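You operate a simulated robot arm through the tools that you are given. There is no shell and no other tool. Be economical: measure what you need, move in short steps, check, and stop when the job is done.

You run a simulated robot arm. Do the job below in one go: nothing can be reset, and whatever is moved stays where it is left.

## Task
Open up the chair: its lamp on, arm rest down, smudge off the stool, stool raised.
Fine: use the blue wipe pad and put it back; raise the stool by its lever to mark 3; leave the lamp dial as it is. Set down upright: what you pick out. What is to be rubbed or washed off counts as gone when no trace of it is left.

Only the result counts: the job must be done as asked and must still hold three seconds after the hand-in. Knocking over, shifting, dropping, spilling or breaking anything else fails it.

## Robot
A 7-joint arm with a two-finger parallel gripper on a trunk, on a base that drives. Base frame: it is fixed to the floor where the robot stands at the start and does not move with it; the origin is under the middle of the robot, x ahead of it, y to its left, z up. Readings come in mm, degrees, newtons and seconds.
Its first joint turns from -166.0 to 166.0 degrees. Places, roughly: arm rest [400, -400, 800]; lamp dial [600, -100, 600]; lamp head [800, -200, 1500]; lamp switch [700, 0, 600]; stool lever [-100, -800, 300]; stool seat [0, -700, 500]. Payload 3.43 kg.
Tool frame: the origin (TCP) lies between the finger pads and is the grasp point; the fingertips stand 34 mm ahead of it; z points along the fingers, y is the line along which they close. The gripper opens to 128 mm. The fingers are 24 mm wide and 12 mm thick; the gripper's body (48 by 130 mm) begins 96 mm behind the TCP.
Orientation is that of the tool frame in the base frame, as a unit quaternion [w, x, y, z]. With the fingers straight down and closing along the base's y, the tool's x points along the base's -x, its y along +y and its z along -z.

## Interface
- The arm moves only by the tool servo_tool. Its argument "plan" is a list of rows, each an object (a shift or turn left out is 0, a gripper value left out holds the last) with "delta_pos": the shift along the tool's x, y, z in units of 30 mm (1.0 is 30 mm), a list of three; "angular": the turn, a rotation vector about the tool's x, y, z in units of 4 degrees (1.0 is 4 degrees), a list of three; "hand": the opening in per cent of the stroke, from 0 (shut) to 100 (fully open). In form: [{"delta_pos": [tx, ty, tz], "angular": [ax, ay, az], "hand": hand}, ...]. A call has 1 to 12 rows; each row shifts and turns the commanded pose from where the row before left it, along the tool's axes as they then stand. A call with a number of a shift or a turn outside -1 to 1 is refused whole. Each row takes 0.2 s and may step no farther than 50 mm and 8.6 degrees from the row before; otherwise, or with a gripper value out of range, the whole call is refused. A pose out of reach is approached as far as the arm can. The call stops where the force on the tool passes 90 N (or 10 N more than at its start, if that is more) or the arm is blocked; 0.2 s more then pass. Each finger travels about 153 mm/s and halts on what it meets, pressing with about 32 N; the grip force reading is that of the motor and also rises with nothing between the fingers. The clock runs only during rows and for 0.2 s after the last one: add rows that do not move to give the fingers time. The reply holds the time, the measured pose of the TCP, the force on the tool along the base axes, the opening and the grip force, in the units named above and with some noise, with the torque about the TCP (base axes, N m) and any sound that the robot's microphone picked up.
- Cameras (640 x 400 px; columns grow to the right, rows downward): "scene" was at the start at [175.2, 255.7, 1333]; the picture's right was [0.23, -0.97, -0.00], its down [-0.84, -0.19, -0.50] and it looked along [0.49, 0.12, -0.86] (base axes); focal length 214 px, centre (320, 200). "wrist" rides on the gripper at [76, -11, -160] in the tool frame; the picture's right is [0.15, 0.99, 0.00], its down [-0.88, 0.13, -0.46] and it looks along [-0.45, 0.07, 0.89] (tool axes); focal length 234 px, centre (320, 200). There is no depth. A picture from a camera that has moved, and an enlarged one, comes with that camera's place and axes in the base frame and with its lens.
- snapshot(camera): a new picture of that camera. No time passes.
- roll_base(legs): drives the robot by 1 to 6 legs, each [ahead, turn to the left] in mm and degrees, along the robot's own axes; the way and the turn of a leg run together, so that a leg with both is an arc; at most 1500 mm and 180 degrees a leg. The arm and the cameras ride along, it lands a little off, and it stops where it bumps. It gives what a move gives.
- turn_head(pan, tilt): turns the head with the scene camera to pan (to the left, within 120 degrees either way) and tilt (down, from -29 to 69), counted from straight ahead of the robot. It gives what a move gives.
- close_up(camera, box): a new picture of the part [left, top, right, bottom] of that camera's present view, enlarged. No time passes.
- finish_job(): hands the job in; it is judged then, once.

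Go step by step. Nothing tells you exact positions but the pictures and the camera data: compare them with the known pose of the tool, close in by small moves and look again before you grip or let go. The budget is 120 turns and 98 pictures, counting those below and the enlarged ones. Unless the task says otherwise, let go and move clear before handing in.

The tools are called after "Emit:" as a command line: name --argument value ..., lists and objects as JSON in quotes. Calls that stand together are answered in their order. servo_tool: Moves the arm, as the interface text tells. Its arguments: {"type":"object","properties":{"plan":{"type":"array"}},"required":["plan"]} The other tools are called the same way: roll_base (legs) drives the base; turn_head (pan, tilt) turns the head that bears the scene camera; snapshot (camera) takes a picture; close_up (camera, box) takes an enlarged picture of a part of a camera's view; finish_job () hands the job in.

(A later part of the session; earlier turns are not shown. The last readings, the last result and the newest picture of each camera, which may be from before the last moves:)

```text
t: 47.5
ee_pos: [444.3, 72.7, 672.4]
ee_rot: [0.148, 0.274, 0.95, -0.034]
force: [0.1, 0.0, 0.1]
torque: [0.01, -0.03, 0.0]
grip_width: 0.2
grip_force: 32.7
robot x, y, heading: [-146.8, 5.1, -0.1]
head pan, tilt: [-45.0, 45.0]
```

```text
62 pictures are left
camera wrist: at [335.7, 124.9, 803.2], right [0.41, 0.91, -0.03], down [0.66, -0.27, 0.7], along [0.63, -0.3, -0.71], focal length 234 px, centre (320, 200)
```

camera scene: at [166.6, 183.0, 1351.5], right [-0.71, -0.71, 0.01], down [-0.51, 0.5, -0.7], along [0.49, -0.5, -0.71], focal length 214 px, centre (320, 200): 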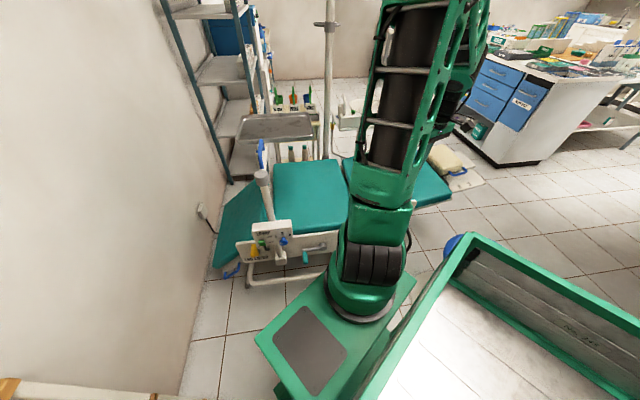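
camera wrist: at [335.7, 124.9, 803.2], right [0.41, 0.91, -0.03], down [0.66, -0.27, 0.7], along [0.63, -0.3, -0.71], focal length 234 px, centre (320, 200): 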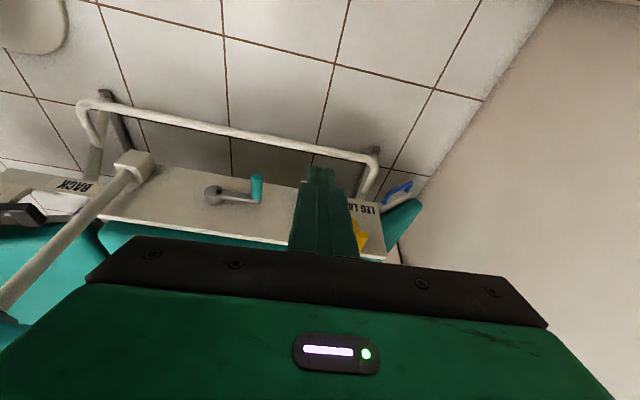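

Now I'll move forward to the pre-contact point at about (599, 42, 690).

Emit:
servo_tool --plan '[{"delta_pos": [-0.61, 0.235, 0.11]}, {"delta_pos": [-0.61, 0.235, 0.11]}, {"delta_pos": [-0.61, 0.235, 0.11]}, {"delta_pos": [-0.61, 0.235, 0.11]}, {"delta_pos": [-0.61, 0.235, 0.11]}, {"delta_pos": [-0.61, 0.235, 0.11]}, {"delta_pos": [-0.61, 0.235, 0.11]}, {"delta_pos": [-0.61, 0.235, 0.11]}, {}]'

Emit:
close_up --camera "wrist" --box '[220, 90, 420, 240]'

```text
t: 49.5
ee_pos: [589.6, 41.3, 702.4]
ee_rot: [0.153, 0.274, 0.949, -0.034]
force: [-1.2, -0.1, 0.7]
torque: [0.02, -0.04, 0.02]
grip_width: 0.0
grip_force: 32.0
robot x, y, heading: [-146.6, 0.1, 0.1]
head pan, tilt: [-45.0, 45.0]
```

```text
2.67 times, centred on (320, 165) of wrist
camera zoom: at [480.4, 93.7, 831.2], right [0.41, 0.91, -0.02], down [0.65, -0.27, 0.71], along [0.64, -0.3, -0.71], focal length 624 px, centre (320, 293)
```

zoom: 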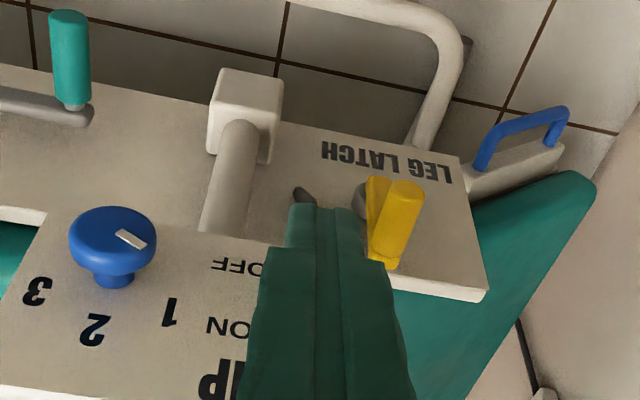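

The finger covers the switch area in view. I'll lower to switch height, then push in with small steps.

Emit:
servo_tool --plan '[{"delta_pos": [0.12, 0.08, 0.4]}, {"delta_pos": [0.12, 0.08, 0.4]}, {"delta_pos": [-0.318, 0, 0.1]}, {"delta_pos": [-0.318, 0, 0.1]}, {"delta_pos": [-0.318, 0, 0.1]}, {}]'

Emit:
close_up --camera "wrist" --box '[220, 90, 420, 240]'

```text
t: 50.9
ee_pos: [619.0, 28.9, 677.7]
ee_rot: [0.154, 0.274, 0.949, -0.032]
force: [0.5, -0.1, 0.8]
torque: [-0.01, -0.02, 0.01]
grip_width: 0.0
grip_force: 32.3
robot x, y, heading: [-146.5, 3.5, 0.0]
head pan, tilt: [-45.0, 45.0]
```

```text
2.67 times, centred on (320, 165) of wrist
camera zoom: at [508.8, 81.9, 806.4], right [0.41, 0.91, -0.02], down [0.65, -0.27, 0.71], along [0.64, -0.3, -0.71], focal length 624 px, centre (320, 293)
```

zoom: 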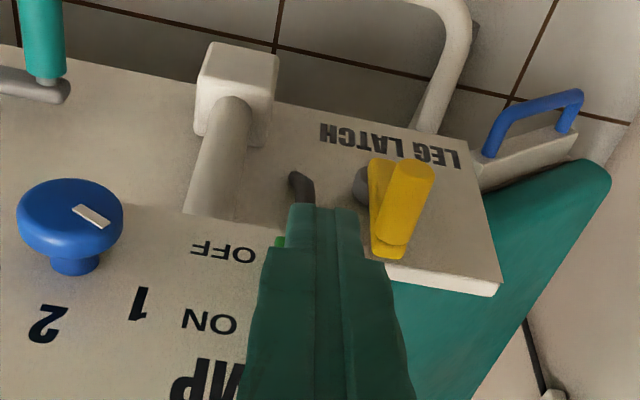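

A sliver of green shows left of the finger, so I'll shift slightly left and push.

Emit:
servo_tool --plan '[{"delta_pos": [0, -0.22, 0]}, {"delta_pos": [-0.25, 0, 0.08]}, {"delta_pos": [-0.25, 0, 0.08]}, {}]'

Emit:
servo_tool --plan '[{"delta_pos": [-0.2, 0, 0.06]}, {"delta_pos": [-0.2, 0, 0.06]}, {}]'

```text
t: 51.9
ee_pos: [627.9, 16.6, 677.1]
ee_rot: [0.152, 0.275, 0.949, -0.033]
force: [-5.2, 5.0, 2.8]
torque: [0.12, 0.05, -0.01]
grip_width: 0.1
grip_force: 31.9
robot x, y, heading: [-144.7, 1.2, -0.2]
head pan, tilt: [-45.0, 45.0]
```

```text
t: 52.7
ee_pos: [621.7, 15.4, 684.1]
ee_rot: [0.148, 0.269, 0.951, -0.029]
force: [0.7, 0.3, -0.4]
torque: [-0.07, 0.03, -0.03]
grip_width: 0.0
grip_force: 32.0
robot x, y, heading: [-149.2, 7.1, 0.1]
head pan, tilt: [-45.0, 45.0]
stopped in row 3: the force on the tool passed its limit at 91 N (the readings are from after the stop); the commanded pose is now the measured one
```

It made contact and reached 91 N. I'll back off and check the switch and the lamp.

Emit:
servo_tool --plan '[{"delta_pos": [0.5, 0, -0.16]}, {"delta_pos": [0.8, 0.3, -0.3]}, {"delta_pos": [0.8, 0.5, -0.3]}, {"delta_pos": [0.5, 0.8, -0.3]}, {"delta_pos": [0, 0.8, -0.3]}, {}]'

Emit:
snapshot --camera "wrist"

Emit:
turn_head --pan -20 --tilt 10

Emit:
snapshot --camera "scene"

```text
t: 54.1
ee_pos: [585.2, 122.5, 701.8]
ee_rot: [0.148, 0.27, 0.951, -0.03]
force: [-0.1, 0.6, -0.1]
torque: [0.0, 0.0, 0.0]
grip_width: 0.2
grip_force: 32.0
robot x, y, heading: [-149.5, 1.2, 0.0]
head pan, tilt: [-45.0, 45.0]
```

```text
59 pictures are left
camera wrist: at [476.3, 172.5, 832.1], right [0.4, 0.92, -0.02], down [0.66, -0.27, 0.7], along [0.64, -0.29, -0.71], focal length 234 px, centre (320, 200)
```

wrist: 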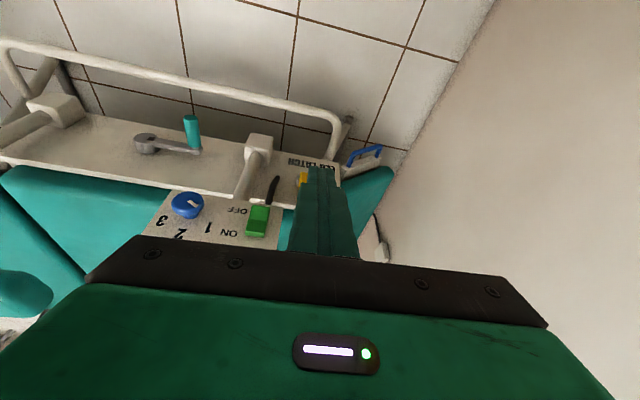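

```text
t: 55.1
ee_pos: [584.4, 122.4, 701.6]
ee_rot: [0.148, 0.269, 0.951, -0.03]
force: [0.2, 0.1, 0.5]
torque: [-0.02, -0.01, 0.01]
grip_width: 0.0
grip_force: 31.9
robot x, y, heading: [-147.1, 1.6, -0.0]
head pan, tilt: [-20.0, 10.0]
```

```text
58 pictures are left
camera scene: at [46.7, 209.0, 1405.9], right [-0.34, -0.94, 0.0], down [-0.18, 0.06, -0.98], along [0.92, -0.34, -0.19], focal length 214 px, centre (320, 200)
```

scene: 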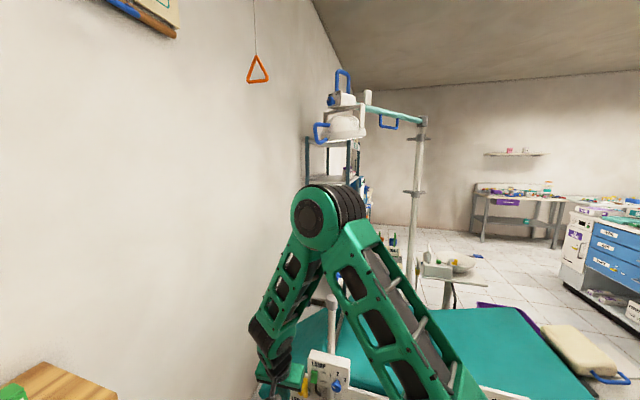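

Emit:
close_up --camera "wrist" --box '[205, 165, 305, 240]'

Emit:
close_up --camera "scene" --box '[290, 60, 430, 150]'

```text
5.33 times, centred on (255, 202) of wrist
camera zoom: at [476.3, 172.2, 832.0], right [0.4, 0.92, -0.02], down [0.66, -0.27, 0.7], along [0.64, -0.29, -0.71], focal length 1249 px, centre (667, 187)
```

zoom: 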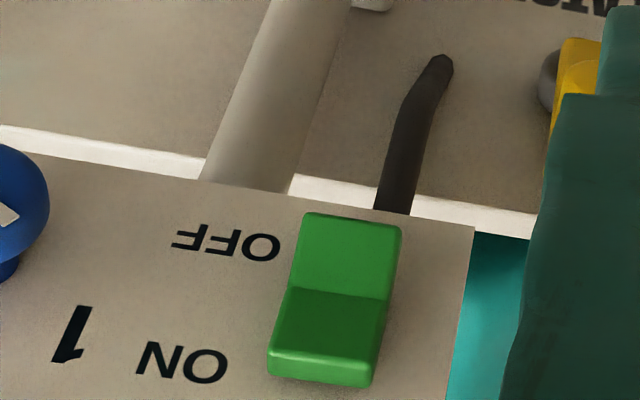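

```text
4.44 times, centred on (360, 105) of scene
camera zoom: at [46.7, 209.0, 1405.9], right [-0.34, -0.94, 0.0], down [-0.18, 0.06, -0.98], along [0.92, -0.34, -0.19], focal length 953 px, centre (142, 622)
```

zoom: 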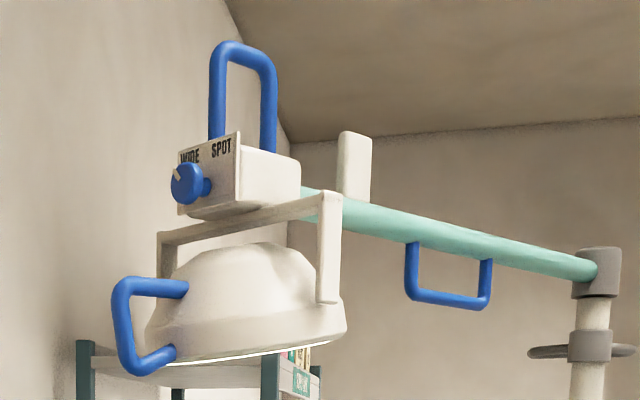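

The rocker has flipped and the lamp's underside is lit. Next is the blue pad: I'll raise the hand well above shelf height and turn the base left.

Emit:
servo_tool --plan '[{"delta_pos": [0.3, 0, -0.95], "angular": [0, 1, 0]}, {"delta_pos": [0.2, 0, -0.95], "angular": [0, 1, 0]}, {"delta_pos": [0.1, 0, -1], "angular": [0, 1, 0]}, {"delta_pos": [0, 0, -1], "angular": [0, 1, 0]}, {"delta_pos": [0, 0, -1]}, {"delta_pos": [0, 0, -1]}, {"delta_pos": [0, 0, -1]}, {"delta_pos": [0, 0, -1]}, {"delta_pos": [0, 0, -1]}, {"delta_pos": [0, 0, -1]}, {"delta_pos": [0, 0, -1]}, {"delta_pos": [0, 0, -1]}]'

Emit:
servo_tool --plan '[{"delta_pos": [0, 0, -1], "hand": 60}, {"delta_pos": [0, 0, -1]}, {"delta_pos": [0, 0, -1]}, {"delta_pos": [0, 0, -1]}, {"delta_pos": [0, 0, -1]}, {"delta_pos": [0, 0, -1]}]'

Emit:
roll_base --legs '[[0, 50]]'

Emit:
turn_head --pan 20 --tilt 35

Emit:
snapshot --camera "scene"

Emit:
snapshot --camera "wrist"

```text
t: 57.7
ee_pos: [541.7, 139.1, 1049.5]
ee_rot: [0.014, 0.272, 0.962, 0.007]
force: [0.0, 1.0, 0.1]
torque: [-0.01, 0.02, -0.01]
grip_width: 0.0
grip_force: 31.5
robot x, y, heading: [-148.4, 1.3, 0.1]
head pan, tilt: [-20.0, 10.0]
```

```text
t: 59.1
ee_pos: [537.1, 139.1, 1226.2]
ee_rot: [0.012, 0.27, 0.963, 0.009]
force: [-0.8, 1.9, 0.5]
torque: [-0.22, -0.07, -0.01]
grip_width: 76.7
grip_force: 0.0
robot x, y, heading: [-151.2, 3.2, 0.1]
head pan, tilt: [-20.0, 10.0]
```

```text
t: 62.1
ee_pos: [190.2, 617.2, 1226.7]
ee_rot: [0.007, -0.163, 0.987, 0.016]
force: [-0.1, 0.9, -0.1]
torque: [0.0, -0.02, 0.01]
grip_width: 76.7
grip_force: 0.1
robot x, y, heading: [-140.8, -3.3, 50.3]
head pan, tilt: [-20.0, 10.0]
```

```text
t: 63.1
ee_pos: [182.3, 607.6, 1230.1]
ee_rot: [0.007, -0.161, 0.987, 0.022]
force: [-0.4, 0.2, -0.5]
torque: [0.05, -0.04, -0.01]
grip_width: 76.6
grip_force: 0.1
robot x, y, heading: [-140.0, 0.0, 50.3]
head pan, tilt: [20.0, 35.0]
```

```text
55 pictures are left
camera scene: at [-220.7, 314.3, 1366.0], right [0.94, -0.34, 0.0], down [-0.2, -0.55, -0.81], along [0.27, 0.77, -0.58], focal length 214 px, centre (320, 200)
```

scene: 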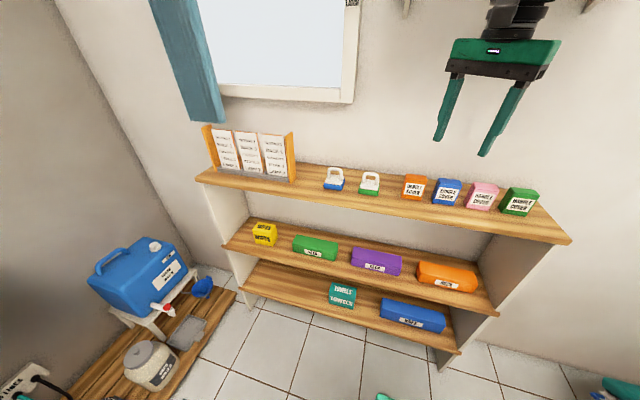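

```text
54 pictures are left
camera wrist: at [113.7, 566.0, 1387.8], right [-0.46, 0.89, 0.04], down [0.79, 0.38, 0.48], along [0.41, 0.25, -0.88], focal length 234 px, centre (320, 200)
```

wrist: 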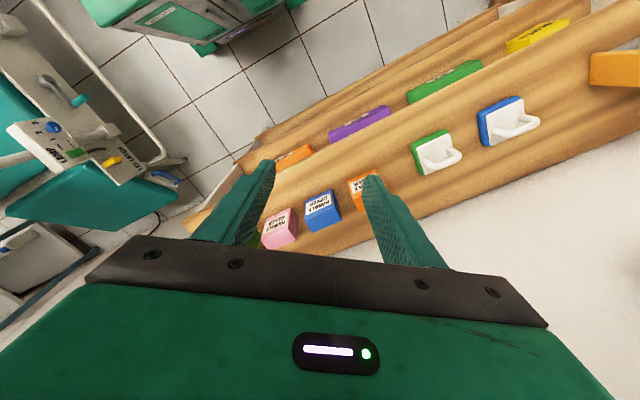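

The blue pad triangulates to about (27, 880, 1005), with an arch handle running parallel to the shelf. I'll move above it, turning so the fingers close across the handle bar.

Emit:
servo_tool --plan '[{"delta_pos": [0.24, 0.84, 0], "angular": [0, 0, 1]}, {"delta_pos": [0.24, 0.84, 0], "angular": [0, 0, 1]}, {"delta_pos": [0.24, 0.84, 0], "angular": [0, 0, 1]}, {"delta_pos": [0.24, 0.84, 0], "angular": [0, 0, 1]}, {"delta_pos": [0.46, 0.74, 0], "angular": [0, 0, 1]}, {"delta_pos": [0.46, 0.74, 0], "angular": [0, 0, 1]}, {"delta_pos": [0.46, 0.74, 0], "angular": [0, 0, 1]}, {"delta_pos": [0.46, 0.74, 0], "angular": [0, 0, 1]}, {"delta_pos": [0.65, 0.59, 0], "angular": [0, 0, 1]}, {"delta_pos": [0.65, 0.59, 0], "angular": [0, 0, 1]}, {"delta_pos": [0, 0, 0], "angular": [0, 0, 1]}, {"delta_pos": [0, 0, 0], "angular": [0, 0, 1]}]'

Emit:
snapshot --camera "wrist"

```text
t: 65.0
ee_pos: [200.3, 810.6, 1079.5]
ee_rot: [-0.023, 0.173, 0.981, -0.089]
force: [13.5, 3.4, 68.1]
torque: [1.78, 0.79, -0.35]
grip_width: 76.5
grip_force: 0.1
robot x, y, heading: [-76.9, -30.5, 36.4]
head pan, tilt: [20.0, 35.0]
stopped in row 9: the arm was blocked; the commanded pose is now the measured one
```

```text
53 pictures are left
camera wrist: at [137.3, 851.2, 1240.7], right [0.19, 0.96, -0.18], down [0.91, -0.11, 0.41], along [0.38, -0.24, -0.89], focal length 234 px, centre (320, 200)
```

wrist: 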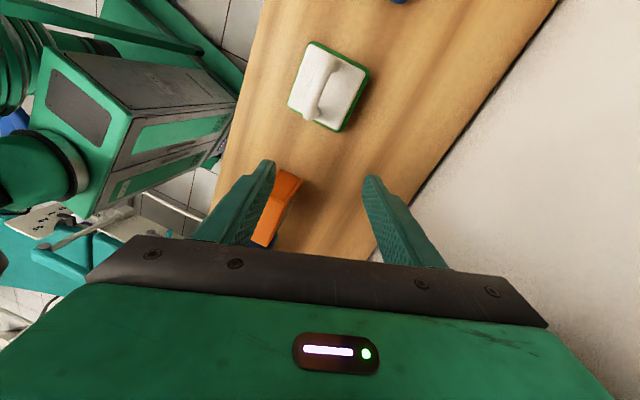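

The arm was blocked and the base shifted, so something was bumped. I'll look before doing anything else.

Emit:
snapshot --camera "scene"

Emit:
servo_tool --plan '[{}]'

```text
52 pictures are left
camera scene: at [-106.9, 290.8, 1365.2], right [0.83, -0.55, 0.01], down [-0.31, -0.48, -0.82], along [0.46, 0.68, -0.57], focal length 214 px, centre (320, 200)
```

scene: 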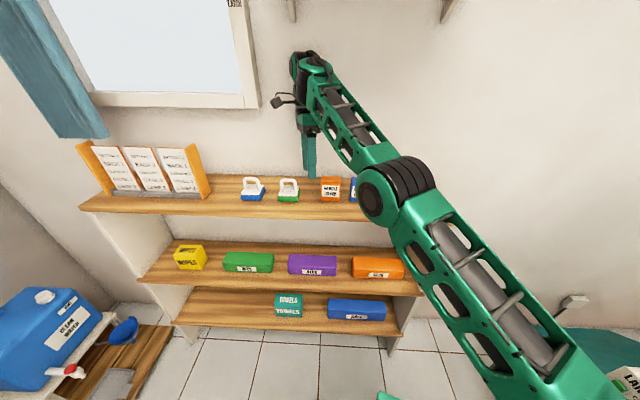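

```text
t: 65.3
ee_pos: [117.7, 829.6, 1020.6]
ee_rot: [0.041, 0.161, 0.982, -0.094]
force: [191.5, 11.8, 1069.2]
torque: [38.29, -31.92, -1.55]
grip_width: 75.4
grip_force: 0.0
robot x, y, heading: [-76.5, -42.7, 37.9]
head pan, tilt: [20.0, 35.0]
stopped in row 1: the force on the tool passed its limit at 1846 N (the readings are from after the stop); the commanded pose is now the measured one
```

The tool is pressing hard on the shelf, so I'll lift straight up at once.

Emit:
servo_tool --plan '[{"delta_pos": [0, 0, -0.5]}, {"delta_pos": [0, 0, -0.8]}, {"delta_pos": [0, 0, -0.8]}]'

Emit:
snapshot --camera "scene"

```text
t: 66.3
ee_pos: [171.2, 800.2, 1078.6]
ee_rot: [-0.008, 0.191, 0.977, -0.094]
force: [1.4, 1.2, -0.7]
torque: [-0.09, 0.11, -0.02]
grip_width: 76.8
grip_force: 0.1
out of reach, approached as far as the arm can: row 1, 2, 3
robot x, y, heading: [-75.9, -37.3, 36.5]
head pan, tilt: [20.0, 35.0]
stopped in row 3: the arm was blocked; the commanded pose is now the measured one
```

```text
51 pictures are left
camera scene: at [-81.3, 290.2, 1365.9], right [0.84, -0.55, 0.0], down [-0.32, -0.49, -0.81], along [0.44, 0.68, -0.58], focal length 214 px, centre (320, 200)
```

scene: 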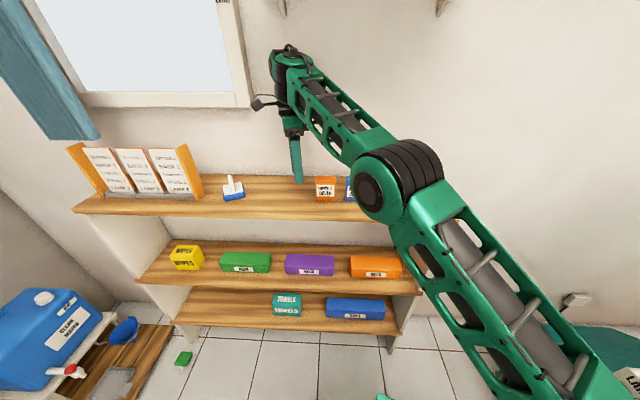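

The green pad has been knocked to the floor and the blue pad has turned. I'll inspect the damage closely before moving again.

Emit:
close_up --camera "scene" --box '[150, 140, 400, 380]'

Emit:
snapshot --camera "wrist"

```text
1.67 times, centred on (275, 260) of scene
camera zoom: at [-81.3, 290.2, 1365.9], right [0.84, -0.55, 0.0], down [-0.32, -0.49, -0.81], along [0.44, 0.68, -0.58], focal length 358 px, centre (395, 100)
```

zoom: 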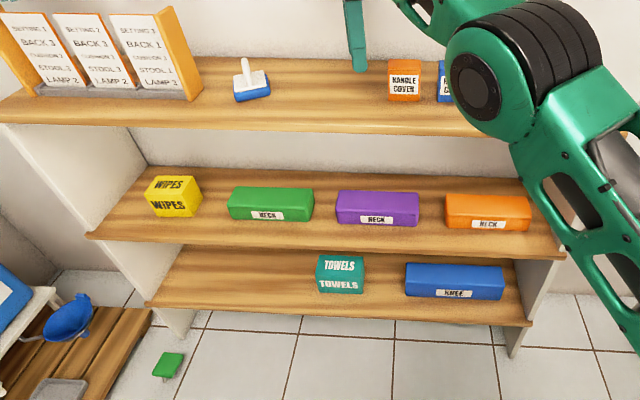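

```text
49 pictures are left
camera wrist: at [106.0, 846.7, 1235.5], right [0.23, 0.95, -0.19], down [0.89, -0.13, 0.44], along [0.4, -0.27, -0.88], focal length 234 px, centre (320, 200)
```

wrist: 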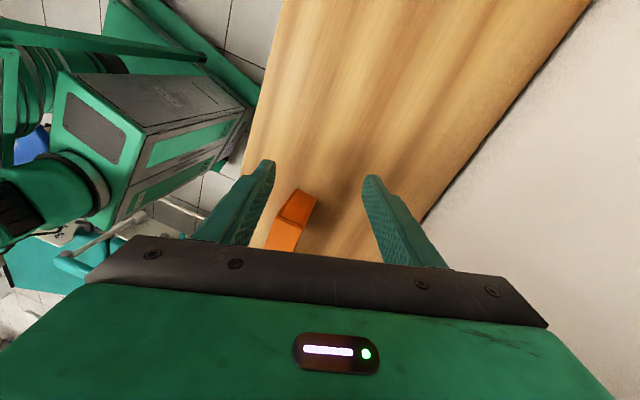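

The other packs look undisturbed. I'll draw the hand back towards the robot and up, away from the shelf.

Emit:
servo_tool --plan '[{"delta_pos": [-0.13, -0.4, -0.3]}, {"delta_pos": [-0.26, -0.73, -0.53]}, {"delta_pos": [-0.26, -0.73, -0.53]}, {"delta_pos": [-0.26, -0.73, -0.53]}, {"delta_pos": [-0.26, -0.73, -0.53]}, {"delta_pos": [-0.26, -0.73, -0.53]}, {}]'

Emit:
snapshot --camera "scene"

```text
t: 67.9
ee_pos: [171.4, 686.1, 1185.9]
ee_rot: [-0.008, 0.191, 0.977, -0.095]
force: [0.3, 0.7, -0.1]
torque: [0.01, -0.02, 0.02]
grip_width: 76.7
grip_force: 0.0
robot x, y, heading: [-78.9, -40.4, 36.5]
head pan, tilt: [20.0, 35.0]
```

```text
48 pictures are left
camera scene: at [-81.3, 290.0, 1365.9], right [0.84, -0.55, 0.0], down [-0.32, -0.49, -0.81], along [0.44, 0.68, -0.58], focal length 214 px, centre (320, 200)
```

scene: 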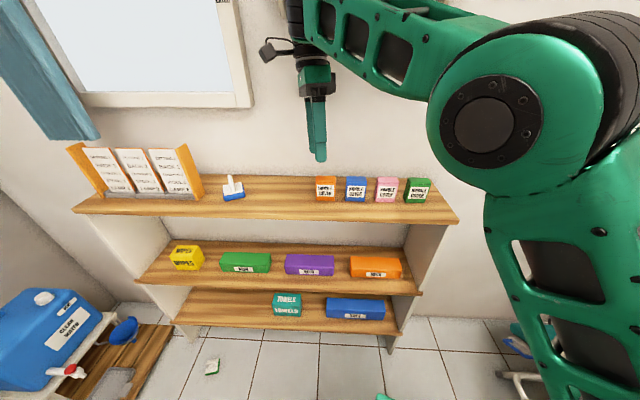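

The remaining packs are still in place. I'll retract and level the hand before bringing the base nearer to the shelf.

Emit:
servo_tool --plan '[{"delta_pos": [-0.37, -0.9, 0.1], "angular": [-0.7, 0, 0]}, {"delta_pos": [-0.37, -0.9, 0.05], "angular": [-0.7, 0, 0]}, {"delta_pos": [-0.37, -0.9, 0], "angular": [-0.7, 0, 0]}, {"delta_pos": [-0.37, -0.9, 0], "angular": [-0.6, 0, 0]}, {"delta_pos": [-0.37, -0.9, 0]}, {"delta_pos": [-0.37, -0.9, 0]}, {"delta_pos": [-0.37, -0.9, 0]}]'

Emit:
roll_base --legs '[[0, 17]]'

```text
t: 69.5
ee_pos: [169.9, 481.0, 1195.3]
ee_rot: [0.01, 0.191, 0.982, -0.002]
force: [-0.2, 0.4, 0.5]
torque: [-0.03, -0.06, 0.01]
grip_width: 76.7
grip_force: 0.0
robot x, y, heading: [-73.0, -37.7, 36.7]
head pan, tilt: [20.0, 35.0]
```

```text
t: 70.9
ee_pos: [8.4, 531.7, 1195.0]
ee_rot: [0.01, 0.042, 0.999, -0.002]
force: [0.8, -0.1, 0.8]
torque: [-0.01, 0.03, 0.02]
grip_width: 76.9
grip_force: 0.1
robot x, y, heading: [-75.6, -40.6, 53.9]
head pan, tilt: [20.0, 35.0]
```

Emit:
roll_base --legs '[[200, 0]]'

Emit:
turn_head --pan 10 --tilt 35

Emit:
snapshot --camera "scene"

Emit:
snapshot --camera "wrist"

```text
t: 72.6
ee_pos: [118.3, 680.8, 1200.3]
ee_rot: [0.013, 0.043, 0.999, 0.004]
force: [0.6, 0.6, 0.7]
torque: [-0.03, 0.01, 0.0]
grip_width: 77.0
grip_force: 0.1
robot x, y, heading: [43.0, 121.1, 54.0]
head pan, tilt: [20.0, 35.0]
```

```text
t: 73.3
ee_pos: [110.8, 667.9, 1205.7]
ee_rot: [0.016, 0.043, 0.999, 0.009]
force: [0.4, -0.6, 1.2]
torque: [0.0, 0.04, 0.02]
grip_width: 76.7
grip_force: 0.1
robot x, y, heading: [46.0, 122.2, 54.1]
head pan, tilt: [10.0, 35.0]
```

```text
47 pictures are left
camera scene: at [-41.9, 429.5, 1365.9], right [0.9, -0.44, 0.0], down [-0.26, -0.52, -0.81], along [0.36, 0.73, -0.58], focal length 214 px, centre (320, 200)
```

scene: 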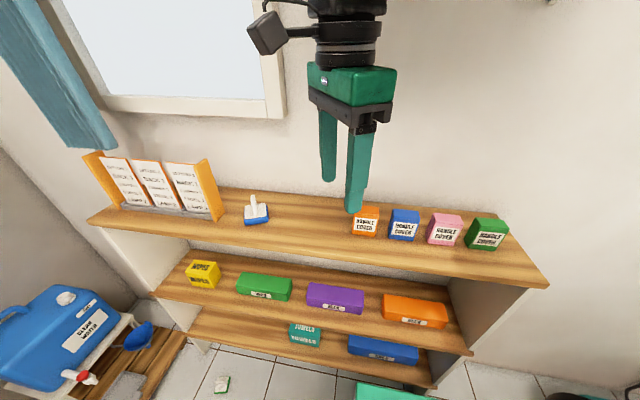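

```text
46 pictures are left
camera wrist: at [28.5, 660.3, 1363.3], right [-0.06, 1.0, 0.02], down [0.87, 0.05, 0.49], along [0.48, 0.04, -0.87], focal length 234 px, centre (320, 200)
```

wrist: 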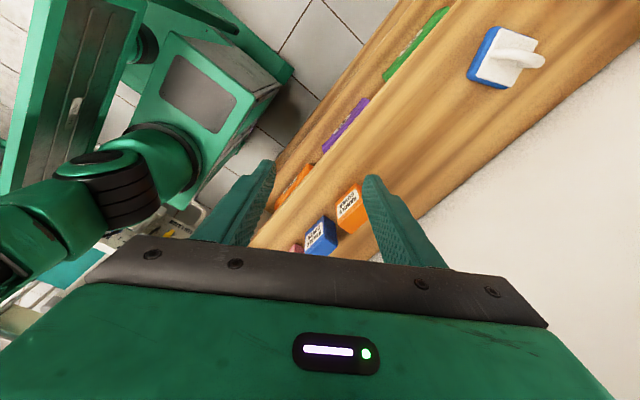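

The blue pad is now at about (0, 896, 1015) with its bar running roughly along base y. I'll move above it while turning the tool counter-clockwise.

Emit:
servo_tool --plan '[{"delta_pos": [0.26, 0.32, 0.17], "angular": [0, 0, -1]}, {"delta_pos": [0.26, 0.32, 0.17], "angular": [0, 0, -1]}, {"delta_pos": [0.26, 0.32, 0.17], "angular": [0, 0, -1]}, {"delta_pos": [0.26, 0.32, 0.17], "angular": [0, 0, -1]}, {"delta_pos": [0.26, 0.32, 0.17], "angular": [0, 0, -1]}, {"delta_pos": [0.26, 0.32, 0.17], "angular": [0, 0, -1]}, {"delta_pos": [0.13, 0.38, 0.17], "angular": [0, 0, -1]}, {"delta_pos": [0.13, 0.38, 0.17], "angular": [0, 0, -1]}, {"delta_pos": [0.13, 0.38, 0.17], "angular": [0, 0, -1]}, {"delta_pos": [0.13, 0.38, 0.17], "angular": [0, 0, -1]}, {"delta_pos": [0.13, 0.38, 0.17], "angular": [0, 0, -1]}, {"delta_pos": [0.13, 0.38, 0.17], "angular": [0, 0, -1]}]'

Emit:
servo_tool --plan '[{"angular": [0, 0, -1]}, {"angular": [0, 0, -1]}, {"angular": [0, 0, -1]}, {"angular": [0, 0, -1]}, {"angular": [0, 0, -1]}, {"angular": [0, 0, -1]}, {"angular": [0, 0, -1]}, {"angular": [0, 0, -1]}]'

Emit:
snapshot --camera "wrist"

```text
t: 75.9
ee_pos: [6.0, 770.7, 1143.4]
ee_rot: [0.018, -0.368, 0.93, 0.003]
force: [-0.3, 0.0, 0.4]
torque: [0.0, 0.04, 0.0]
grip_width: 76.8
grip_force: 0.1
robot x, y, heading: [44.1, 118.6, 54.0]
head pan, tilt: [10.0, 35.0]
```

```text
t: 77.7
ee_pos: [6.4, 771.2, 1142.7]
ee_rot: [0.02, -0.61, 0.792, -0.003]
force: [0.5, 0.0, 0.5]
torque: [0.0, 0.01, 0.01]
grip_width: 76.6
grip_force: 0.1
robot x, y, heading: [51.1, 119.7, 53.8]
head pan, tilt: [10.0, 35.0]
```

```text
45 pictures are left
camera wrist: at [-6.3, 691.1, 1301.6], right [-0.99, 0.11, -0.03], down [0.08, 0.88, 0.47], along [0.08, 0.47, -0.88], focal length 234 px, centre (320, 200)
```

wrist: 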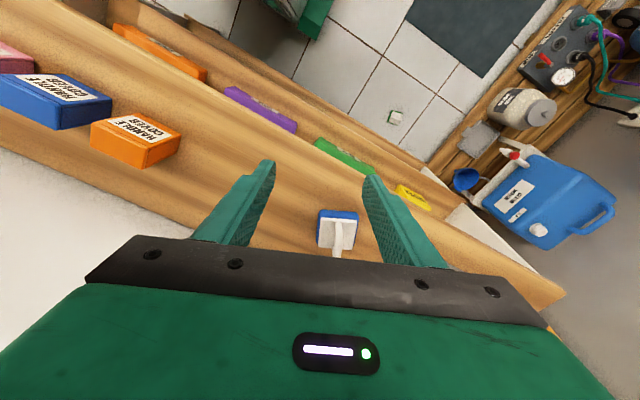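

The pad shows between the fingers with its bar nearly in line with the picture's vertical. I'll enlarge it to refine the angle.

Emit:
close_up --camera "wrist" --box '[280, 190, 400, 260]'

Emit:
close_up --camera "scene" --box '[200, 160, 360, 260]'

```text
5.33 times, centred on (340, 225) of wrist
camera zoom: at [-6.3, 691.1, 1301.6], right [-0.99, 0.11, -0.03], down [0.08, 0.88, 0.47], along [0.08, 0.47, -0.88], focal length 1249 px, centre (213, 67)
```

zoom: 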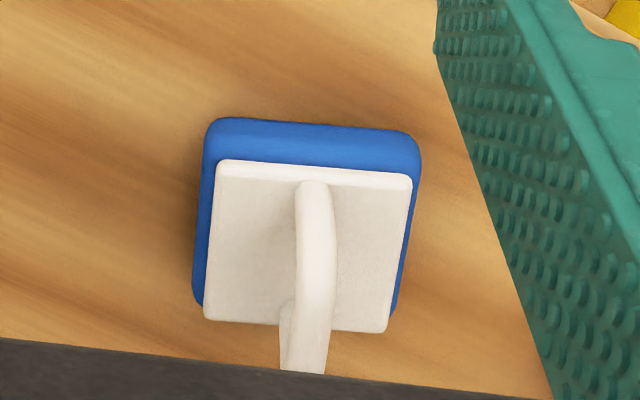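

```text
4.00 times, centred on (280, 210) of scene
camera zoom: at [-42.0, 429.5, 1365.9], right [0.9, -0.44, 0.0], down [-0.26, -0.52, -0.81], along [0.36, 0.73, -0.58], focal length 858 px, centre (480, 160)
```

zoom: 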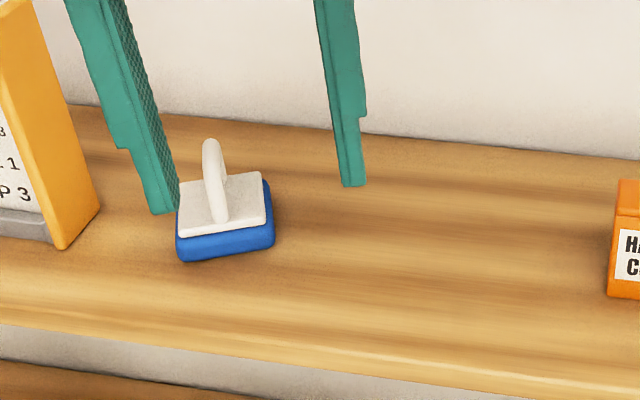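

The fingers are within 3° of square to the bar. I'll centre over the handle and level the tool.

Emit:
servo_tool --plan '[{"delta_pos": [-0.85, 0.28, 0], "angular": [-0.4, 0.4, 0]}, {"delta_pos": [-0.85, 0.28, 0]}, {"delta_pos": [-0.85, 0.28, 0]}, {"delta_pos": [-0.85, 0.28, 0]}, {"delta_pos": [-0.85, 0.28, 0]}, {}]'

Emit:
close_up --camera "wrist" --box '[220, 110, 420, 250]'

Emit:
close_up --camera "scene" --box '[180, 80, 380, 250]'

```text
t: 79.1
ee_pos: [0.1, 905.5, 1143.5]
ee_rot: [-0.001, -0.609, 0.793, -0.001]
force: [0.0, 0.3, -0.1]
torque: [0.04, -0.03, -0.02]
grip_width: 76.7
grip_force: 0.1
robot x, y, heading: [47.6, 119.4, 53.8]
head pan, tilt: [10.0, 35.0]
```

```text
2.86 times, centred on (320, 180) of wrist
camera zoom: at [-8.6, 829.6, 1304.7], right [-0.99, 0.11, 0.0], down [0.1, 0.89, 0.45], along [0.05, 0.45, -0.89], focal length 669 px, centre (320, 257)
```

zoom: 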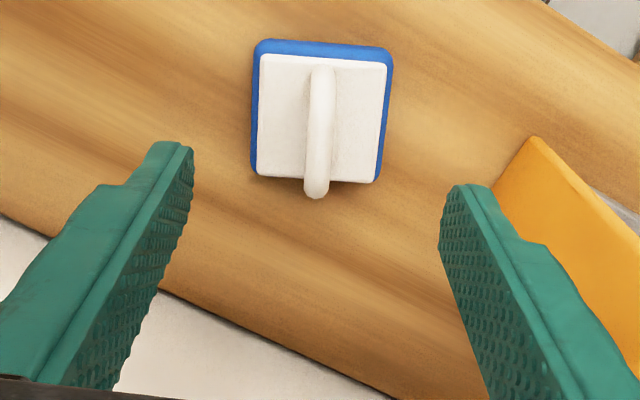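

```text
2.35 times, centred on (280, 165) of scene
camera zoom: at [-41.9, 429.5, 1365.9], right [0.9, -0.44, 0.0], down [-0.26, -0.52, -0.81], along [0.36, 0.73, -0.58], focal length 505 px, centre (414, 282)
```

zoom: 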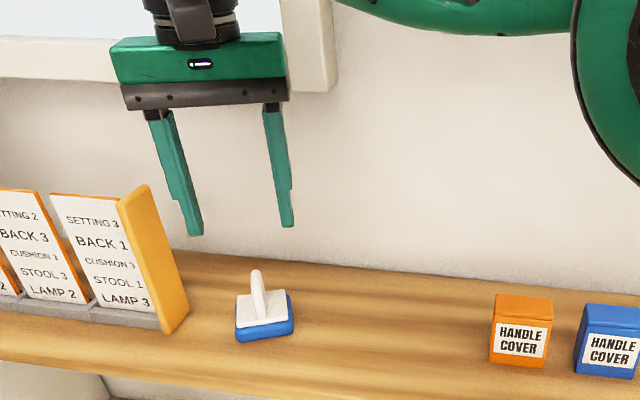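

The plate is centred at about (0, 910, 1002) and the bar at about z 1047. I'll narrow the hand and descend most of the way.

Emit:
servo_tool --plan '[{"hand": 38}, {"delta_pos": [-0.1, 0, 0.7]}, {"delta_pos": [0, 0, 0.7]}, {"delta_pos": [0, 0, 0.7]}, {"delta_pos": [0, 0, 0.6]}, {}]'

Emit:
close_up --camera "wrist" --box '[220, 110, 420, 250]'

Emit:
close_up --camera "scene" --box '[200, 130, 320, 230]'

```text
t: 80.5
ee_pos: [-0.8, 907.7, 1062.9]
ee_rot: [0.0, -0.609, 0.793, 0.0]
force: [0.2, -0.4, -0.6]
torque: [0.0, 0.0, 0.03]
grip_width: 48.5
grip_force: 0.1
robot x, y, heading: [44.5, 124.8, 54.0]
head pan, tilt: [10.0, 35.0]
```

```text
2.86 times, centred on (320, 180) of wrist
camera zoom: at [-7.7, 832.0, 1223.7], right [-0.99, 0.11, 0.0], down [0.1, 0.89, 0.45], along [0.05, 0.45, -0.89], focal length 669 px, centre (320, 257)
```

zoom: 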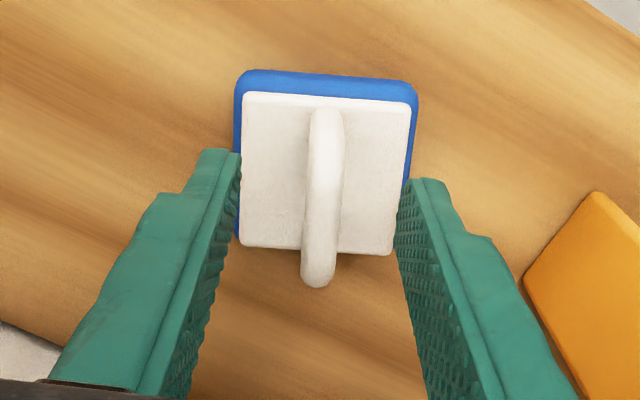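

```text
4.00 times, centred on (260, 180) of scene
camera zoom: at [-41.9, 429.6, 1365.9], right [0.9, -0.44, 0.0], down [-0.26, -0.52, -0.81], along [0.36, 0.73, -0.58], focal length 858 px, centre (560, 280)
```

zoom: 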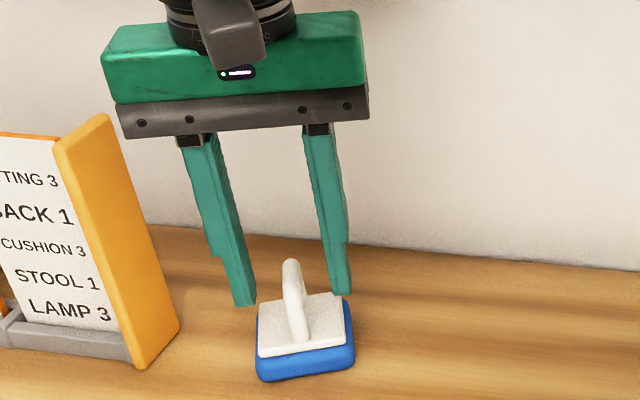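

The bar sits between the fingers. I'll lower 16 mm and grip.

Emit:
servo_tool --plan '[{"delta_pos": [0, 0, 0.5]}, {}, {"hand": 0}, {}, {}]'

Emit:
servo_tool --plan '[{"delta_pos": [0, 0, -0.5]}, {"delta_pos": [0, 0, -0.7]}, {"delta_pos": [0, 0, -0.7]}, {}]'

Emit:
snapshot --camera "wrist"

```text
t: 81.7
ee_pos: [-0.1, 907.2, 1048.7]
ee_rot: [-0.001, -0.61, 0.792, -0.001]
force: [0.4, -0.6, 0.8]
torque: [0.0, 0.0, -0.01]
grip_width: 9.8
grip_force: 32.6
robot x, y, heading: [42.2, 123.7, 53.8]
head pan, tilt: [10.0, 35.0]
```

```text
t: 82.7
ee_pos: [0.5, 908.3, 1105.4]
ee_rot: [-0.001, -0.609, 0.793, 0.0]
force: [0.0, -0.3, -0.4]
torque: [-0.01, 0.01, 0.0]
grip_width: 9.6
grip_force: 31.7
robot x, y, heading: [42.6, 119.6, 53.7]
head pan, tilt: [10.0, 35.0]
```

```text
38 pictures are left
camera wrist: at [-7.6, 832.2, 1266.0], right [-0.99, 0.11, 0.0], down [0.1, 0.89, 0.45], along [0.05, 0.45, -0.89], focal length 234 px, centre (320, 200)
```

wrist: 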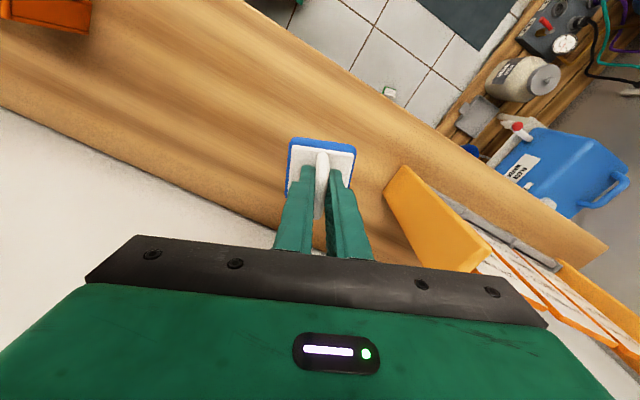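

The blue pad is gripped and lifted. I'll raise and retract it, then turn the base right on the spot towards the stool, where there is clearance all round.

Emit:
servo_tool --plan '[{"delta_pos": [0, 0, -0.8]}, {"delta_pos": [0.5, -0.3, -0.7]}, {"delta_pos": [0.8, -0.49, -0.2]}, {"delta_pos": [0.8, -0.49, -0.2]}, {"delta_pos": [0.8, -0.49, -0.1]}, {"delta_pos": [0.8, -0.49, -0.1]}, {"delta_pos": [0.8, -0.49, -0.1]}, {"delta_pos": [0.8, -0.49, -0.1]}, {"delta_pos": [0.8, -0.49, -0.1]}, {"delta_pos": [0.8, -0.49, -0.1]}, {"delta_pos": [0.8, -0.49, 0]}, {}]'

Emit:
roll_base --legs '[[0, -57], [0, -57]]'

Emit:
turn_head --pan -40 --tilt 45

Emit:
snapshot --camera "scene"

Emit:
snapshot --camera "wrist"

```text
t: 85.3
ee_pos: [77.5, 649.2, 1179.9]
ee_rot: [-0.001, -0.609, 0.793, -0.001]
force: [-0.4, 0.3, -0.1]
torque: [-0.01, 0.01, -0.01]
grip_width: 9.6
grip_force: 31.9
robot x, y, heading: [46.4, 125.8, 54.0]
head pan, tilt: [10.0, 35.0]
```

```text
t: 91.4
ee_pos: [512.8, -115.1, 1179.5]
ee_rot: [-0.001, 0.33, 0.944, 0.0]
force: [-0.3, -1.4, -0.2]
torque: [-0.01, 0.0, -0.02]
grip_width: 9.9
grip_force: 31.6
robot x, y, heading: [63.1, 137.9, -59.8]
head pan, tilt: [10.0, 35.0]
```

```text
t: 92.5
ee_pos: [506.6, -102.2, 1185.5]
ee_rot: [0.004, 0.329, 0.944, -0.004]
force: [0.4, -0.5, -0.6]
torque: [0.0, -0.03, 0.03]
grip_width: 10.0
grip_force: 32.1
robot x, y, heading: [65.3, 133.1, -59.6]
head pan, tilt: [-40.0, 45.0]
```

```text
37 pictures are left
camera scene: at [307.4, 83.0, 1351.4], right [-0.99, 0.17, 0.01], down [0.11, 0.71, -0.7], along [-0.12, -0.69, -0.71], focal length 214 px, centre (320, 200)
```

scene: 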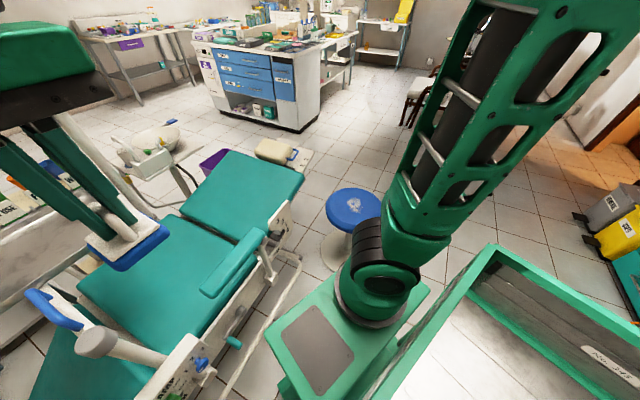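

```text
36 pictures are left
camera wrist: at [439.3, -62.4, 1344.4], right [0.5, 0.87, -0.01], down [0.77, -0.44, 0.46], along [0.4, -0.24, -0.89], focal length 234 px, centre (320, 200)
```

wrist: 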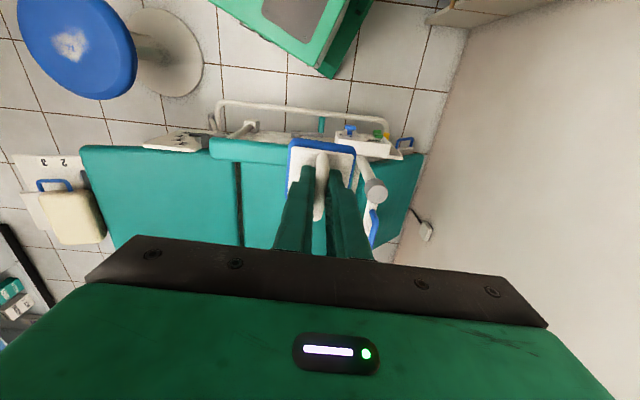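

The stool is at about (0, -643) with its seat at about z 535; the smudge is visible and the lever is on its far side. I'll carry the pad over the stool.

Emit:
servo_tool --plan '[{"delta_pos": [-0.43, -0.98, 0.17], "angular": [0, 0, 1]}, {"delta_pos": [-0.43, -0.98, 0.17], "angular": [0, 0, 1]}, {"delta_pos": [-0.43, -0.98, 0.17], "angular": [0, 0, 1]}, {"delta_pos": [-0.43, -0.98, 0.17], "angular": [0, 0, 1]}, {"delta_pos": [-0.43, -0.98, 0.17], "angular": [0, 0, 1]}, {"delta_pos": [-0.43, -0.98, 0.17], "angular": [0, 0, 1]}, {"delta_pos": [-0.79, -0.74, 0.17], "angular": [0, 0, 1]}, {"delta_pos": [-0.79, -0.74, 0.17], "angular": [0, 0, 1]}, {"delta_pos": [-0.79, -0.74, 0.17], "angular": [0, 0, 1]}, {"delta_pos": [-0.79, -0.74, 0.17], "angular": [0, 0, 1]}, {"delta_pos": [-0.79, -0.74, 0.17], "angular": [0, 0, 1]}, {"delta_pos": [-0.79, -0.74, 0.17], "angular": [0, 0, 1]}]'

Emit:
servo_tool --plan '[{"delta_pos": [-0.47, -0.95, 0.6]}, {"delta_pos": [-0.47, -0.95, 0.6]}, {"delta_pos": [-0.47, -0.95, 0.6]}, {"delta_pos": [-0.47, -0.95, 0.6]}, {"delta_pos": [-0.47, -0.95, 0.6]}, {"delta_pos": [-0.47, -0.95, 0.6]}, {"delta_pos": [-0.47, -0.95, 0.6]}, {"delta_pos": [-0.47, -0.95, 0.6]}, {"delta_pos": [-0.47, -0.95, 0.6]}, {"delta_pos": [-0.47, -0.95, 0.6]}, {"delta_pos": [-0.47, -0.95, 0.6]}]'

Emit:
snapshot --camera "wrist"

```text
t: 95.2
ee_pos: [341.5, -451.7, 1126.1]
ee_rot: [0.007, 0.686, 0.728, -0.003]
force: [0.3, 0.3, -0.2]
torque: [0.0, -0.03, 0.01]
grip_width: 9.7
grip_force: 32.1
robot x, y, heading: [66.0, 136.2, -59.6]
head pan, tilt: [-40.0, 45.0]
```

```text
t: 97.5
ee_pos: [40.2, -626.1, 928.8]
ee_rot: [0.006, 0.685, 0.729, -0.002]
force: [-0.1, -0.3, 0.0]
torque: [-0.01, 0.0, 0.04]
grip_width: 10.0
grip_force: 31.9
robot x, y, heading: [64.4, 135.5, -59.8]
head pan, tilt: [-40.0, 45.0]
```

```text
35 pictures are left
camera wrist: at [23.9, -550.1, 1088.7], right [0.98, 0.21, 0.0], down [0.18, -0.87, 0.47], along [0.1, -0.46, -0.88], focal length 234 px, centre (320, 200)
```

wrist: 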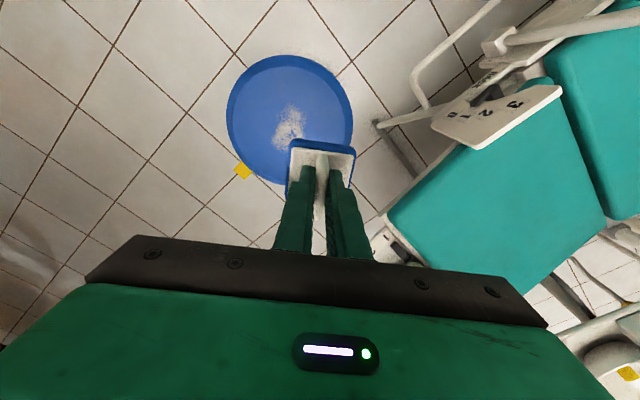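

I'll go over the smudge at about (-24, -669) and lower towards the seat.

Emit:
servo_tool --plan '[{"delta_pos": [-0.43, -0.74, 0.9]}, {"delta_pos": [-0.43, -0.74, 0.9]}, {"delta_pos": [-0.43, -0.74, 0.9]}, {"delta_pos": [0, 0, 0.9]}, {"delta_pos": [0, 0, 0.9]}, {"delta_pos": [0, 0, 0.9]}, {"delta_pos": [0, 0, 0.9]}, {"delta_pos": [0, 0, 0.9]}, {"delta_pos": [0, 0, 0.9]}, {}]'

Emit:
snapshot --camera "wrist"

```text
t: 99.8
ee_pos: [-24.0, -672.6, 686.2]
ee_rot: [0.005, 0.685, 0.728, -0.002]
force: [0.5, 0.7, -1.1]
torque: [0.01, -0.02, -0.01]
grip_width: 9.6
grip_force: 32.2
robot x, y, heading: [63.1, 138.0, -59.5]
head pan, tilt: [-40.0, 45.0]
```

```text
34 pictures are left
camera wrist: at [-39.4, -595.5, 844.9], right [0.98, 0.21, 0.0], down [0.18, -0.87, 0.47], along [0.1, -0.46, -0.88], focal length 234 px, centre (320, 200)
```

wrist: 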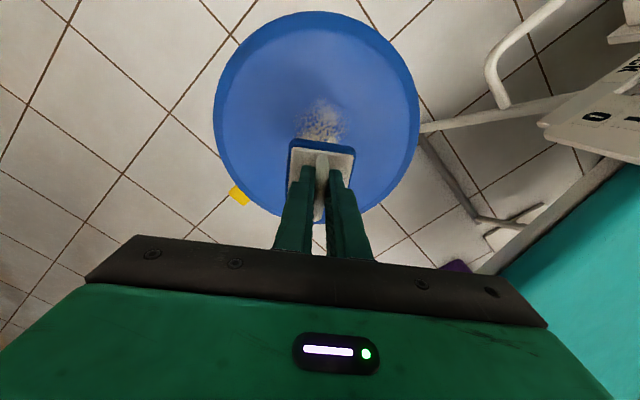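

Scale comparison puts the seat at about z 462. I'll lower in steps and feel for contact.

Emit:
servo_tool --plan '[{"delta_pos": [0, 0, 0.9]}, {"delta_pos": [0, 0, 0.9]}, {"delta_pos": [0, 0, 0.9]}, {"delta_pos": [0, 0, 0.9]}, {"delta_pos": [0, 0, 0.4]}, {"delta_pos": [0, 0, 0.4]}, {}]'

Emit:
servo_tool --plan '[{"delta_pos": [0, 0, 0.2]}, {"delta_pos": [0, 0, 0.2]}, {}]'

Emit:
close_up --camera "scene" --box '[300, 160, 420, 240]'

```text
t: 101.3
ee_pos: [-23.6, -674.4, 555.8]
ee_rot: [0.007, 0.685, 0.729, -0.003]
force: [2.2, -1.9, 25.5]
torque: [0.15, 0.01, -0.02]
grip_width: 10.2
grip_force: 31.7
robot x, y, heading: [63.1, 137.1, -59.6]
head pan, tilt: [-40.0, 45.0]
```

```text
t: 102.0
ee_pos: [-25.4, -670.2, 555.7]
ee_rot: [0.014, 0.684, 0.729, -0.005]
force: [0.4, -0.8, -2.0]
torque: [-0.01, 0.07, -0.01]
grip_width: 10.2
grip_force: 31.9
robot x, y, heading: [62.7, 134.4, -59.4]
head pan, tilt: [-40.0, 45.0]
stopped in row 3: the force on the tool passed its limit at 119 N (the readings are from after the stop); the commanded pose is now the measured one
```

```text
5.00 times, centred on (360, 200) of scene
camera zoom: at [307.5, 82.6, 1351.4], right [-0.99, 0.17, 0.01], down [0.11, 0.71, -0.7], along [-0.12, -0.69, -0.71], focal length 1072 px, centre (120, 200)
```

zoom: 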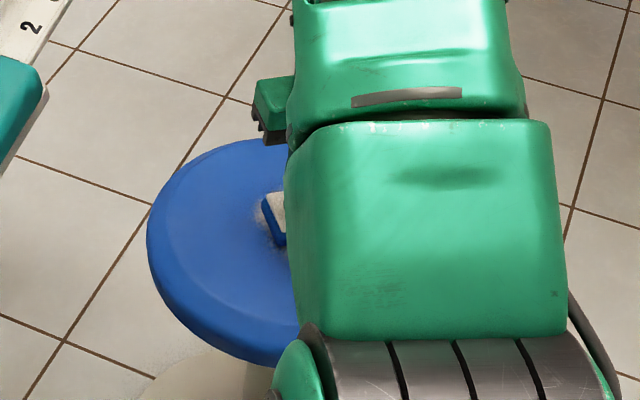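

Contact is at TCP z of about 555, so the seat is at about z 491. I'll press lightly and rub in lanes over the smudge area (x -65 to 20, y -740 to -620).

Emit:
servo_tool --plan '[{"delta_pos": [0, 0, 0.08], "angular": [0.17, 0.38, 0]}, {"delta_pos": [-0.5, 0, 0]}, {"delta_pos": [-0.5, 0, 0]}, {"delta_pos": [-0.5, 0, 0]}, {"delta_pos": [-0.5, 0, 0]}, {"delta_pos": [0, -0.5, 0]}, {"delta_pos": [0, -0.5, 0]}, {"delta_pos": [0.5, 0, 0]}, {"delta_pos": [0.5, 0, 0]}, {"delta_pos": [0.5, 0, 0]}, {"delta_pos": [0.5, 0, 0]}, {"delta_pos": [0.5, 0, 0]}]'

Emit:
servo_tool --plan '[{"delta_pos": [0.5, 0, 0]}, {"delta_pos": [0.5, 0, 0]}, {"delta_pos": [0, 0.5, 0]}, {"delta_pos": [0, 0.5, 0]}, {"delta_pos": [-0.5, 0, 0]}, {"delta_pos": [-0.5, 0, 0]}, {"delta_pos": [-0.5, 0, 0]}, {"delta_pos": [-0.5, 0, 0]}, {"delta_pos": [-0.5, 0, 0]}, {"delta_pos": [-0.5, 0, 0]}, {"delta_pos": [-0.5, 0, 0]}, {"delta_pos": [0, 0.5, 0]}]'

Emit:
servo_tool --plan '[{"delta_pos": [0, 0.5, 0]}, {"delta_pos": [0.5, 0, 0]}, {"delta_pos": [0.5, 0, 0]}, {"delta_pos": [0.5, 0, 0]}, {"delta_pos": [0.5, 0, 0]}, {"delta_pos": [0.5, 0, 0]}, {"delta_pos": [0.5, 0, 0]}, {"delta_pos": [0.5, 0, 0]}, {}]'

```text
t: 104.6
ee_pos: [-57.7, -656.5, 553.2]
ee_rot: [-0.002, 0.685, 0.728, 0.0]
force: [-0.9, -0.1, 0.1]
torque: [-0.01, 0.01, -0.01]
grip_width: 10.1
grip_force: 31.9
robot x, y, heading: [63.2, 134.9, -59.5]
head pan, tilt: [-40.0, 45.0]
```

```text
t: 107.2
ee_pos: [-8.0, -729.5, 552.2]
ee_rot: [-0.001, 0.685, 0.729, -0.002]
force: [0.3, 0.0, 0.1]
torque: [-0.02, -0.04, 0.0]
grip_width: 9.7
grip_force: 31.5
robot x, y, heading: [62.4, 137.0, -59.8]
head pan, tilt: [-40.0, 45.0]
```

```text
t: 109.2
ee_pos: [0.9, -624.0, 552.5]
ee_rot: [-0.001, 0.685, 0.729, -0.001]
force: [-1.1, -0.1, -1.1]
torque: [-0.01, 0.0, 0.0]
grip_width: 10.1
grip_force: 31.9
robot x, y, heading: [58.3, 134.9, -59.3]
head pan, tilt: [-40.0, 45.0]
```

The force reads zero, so there may have been no contact. I'll check the seat.

Emit:
servo_tool --plan '[{"delta_pos": [0.9, 0, -0.5]}, {"delta_pos": [0.9, 0, -0.7]}, {"delta_pos": [0.9, 0, -0.7]}, {}]'

Emit:
snapshot --camera "wrist"

```text
t: 110.2
ee_pos: [-3.2, -540.9, 611.2]
ee_rot: [-0.002, 0.685, 0.729, -0.001]
force: [0.2, -0.2, -1.0]
torque: [-0.01, -0.02, -0.01]
grip_width: 9.7
grip_force: 32.2
robot x, y, heading: [59.8, 138.6, -59.8]
head pan, tilt: [-40.0, 45.0]
```

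```text
32 pictures are left
camera wrist: at [-18.8, -467.5, 770.8], right [0.98, 0.21, 0.0], down [0.19, -0.87, 0.46], along [0.09, -0.45, -0.89], focal length 234 px, centre (320, 200)
```

wrist: 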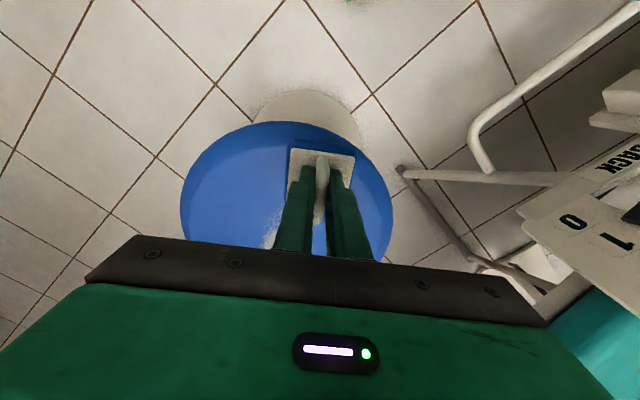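

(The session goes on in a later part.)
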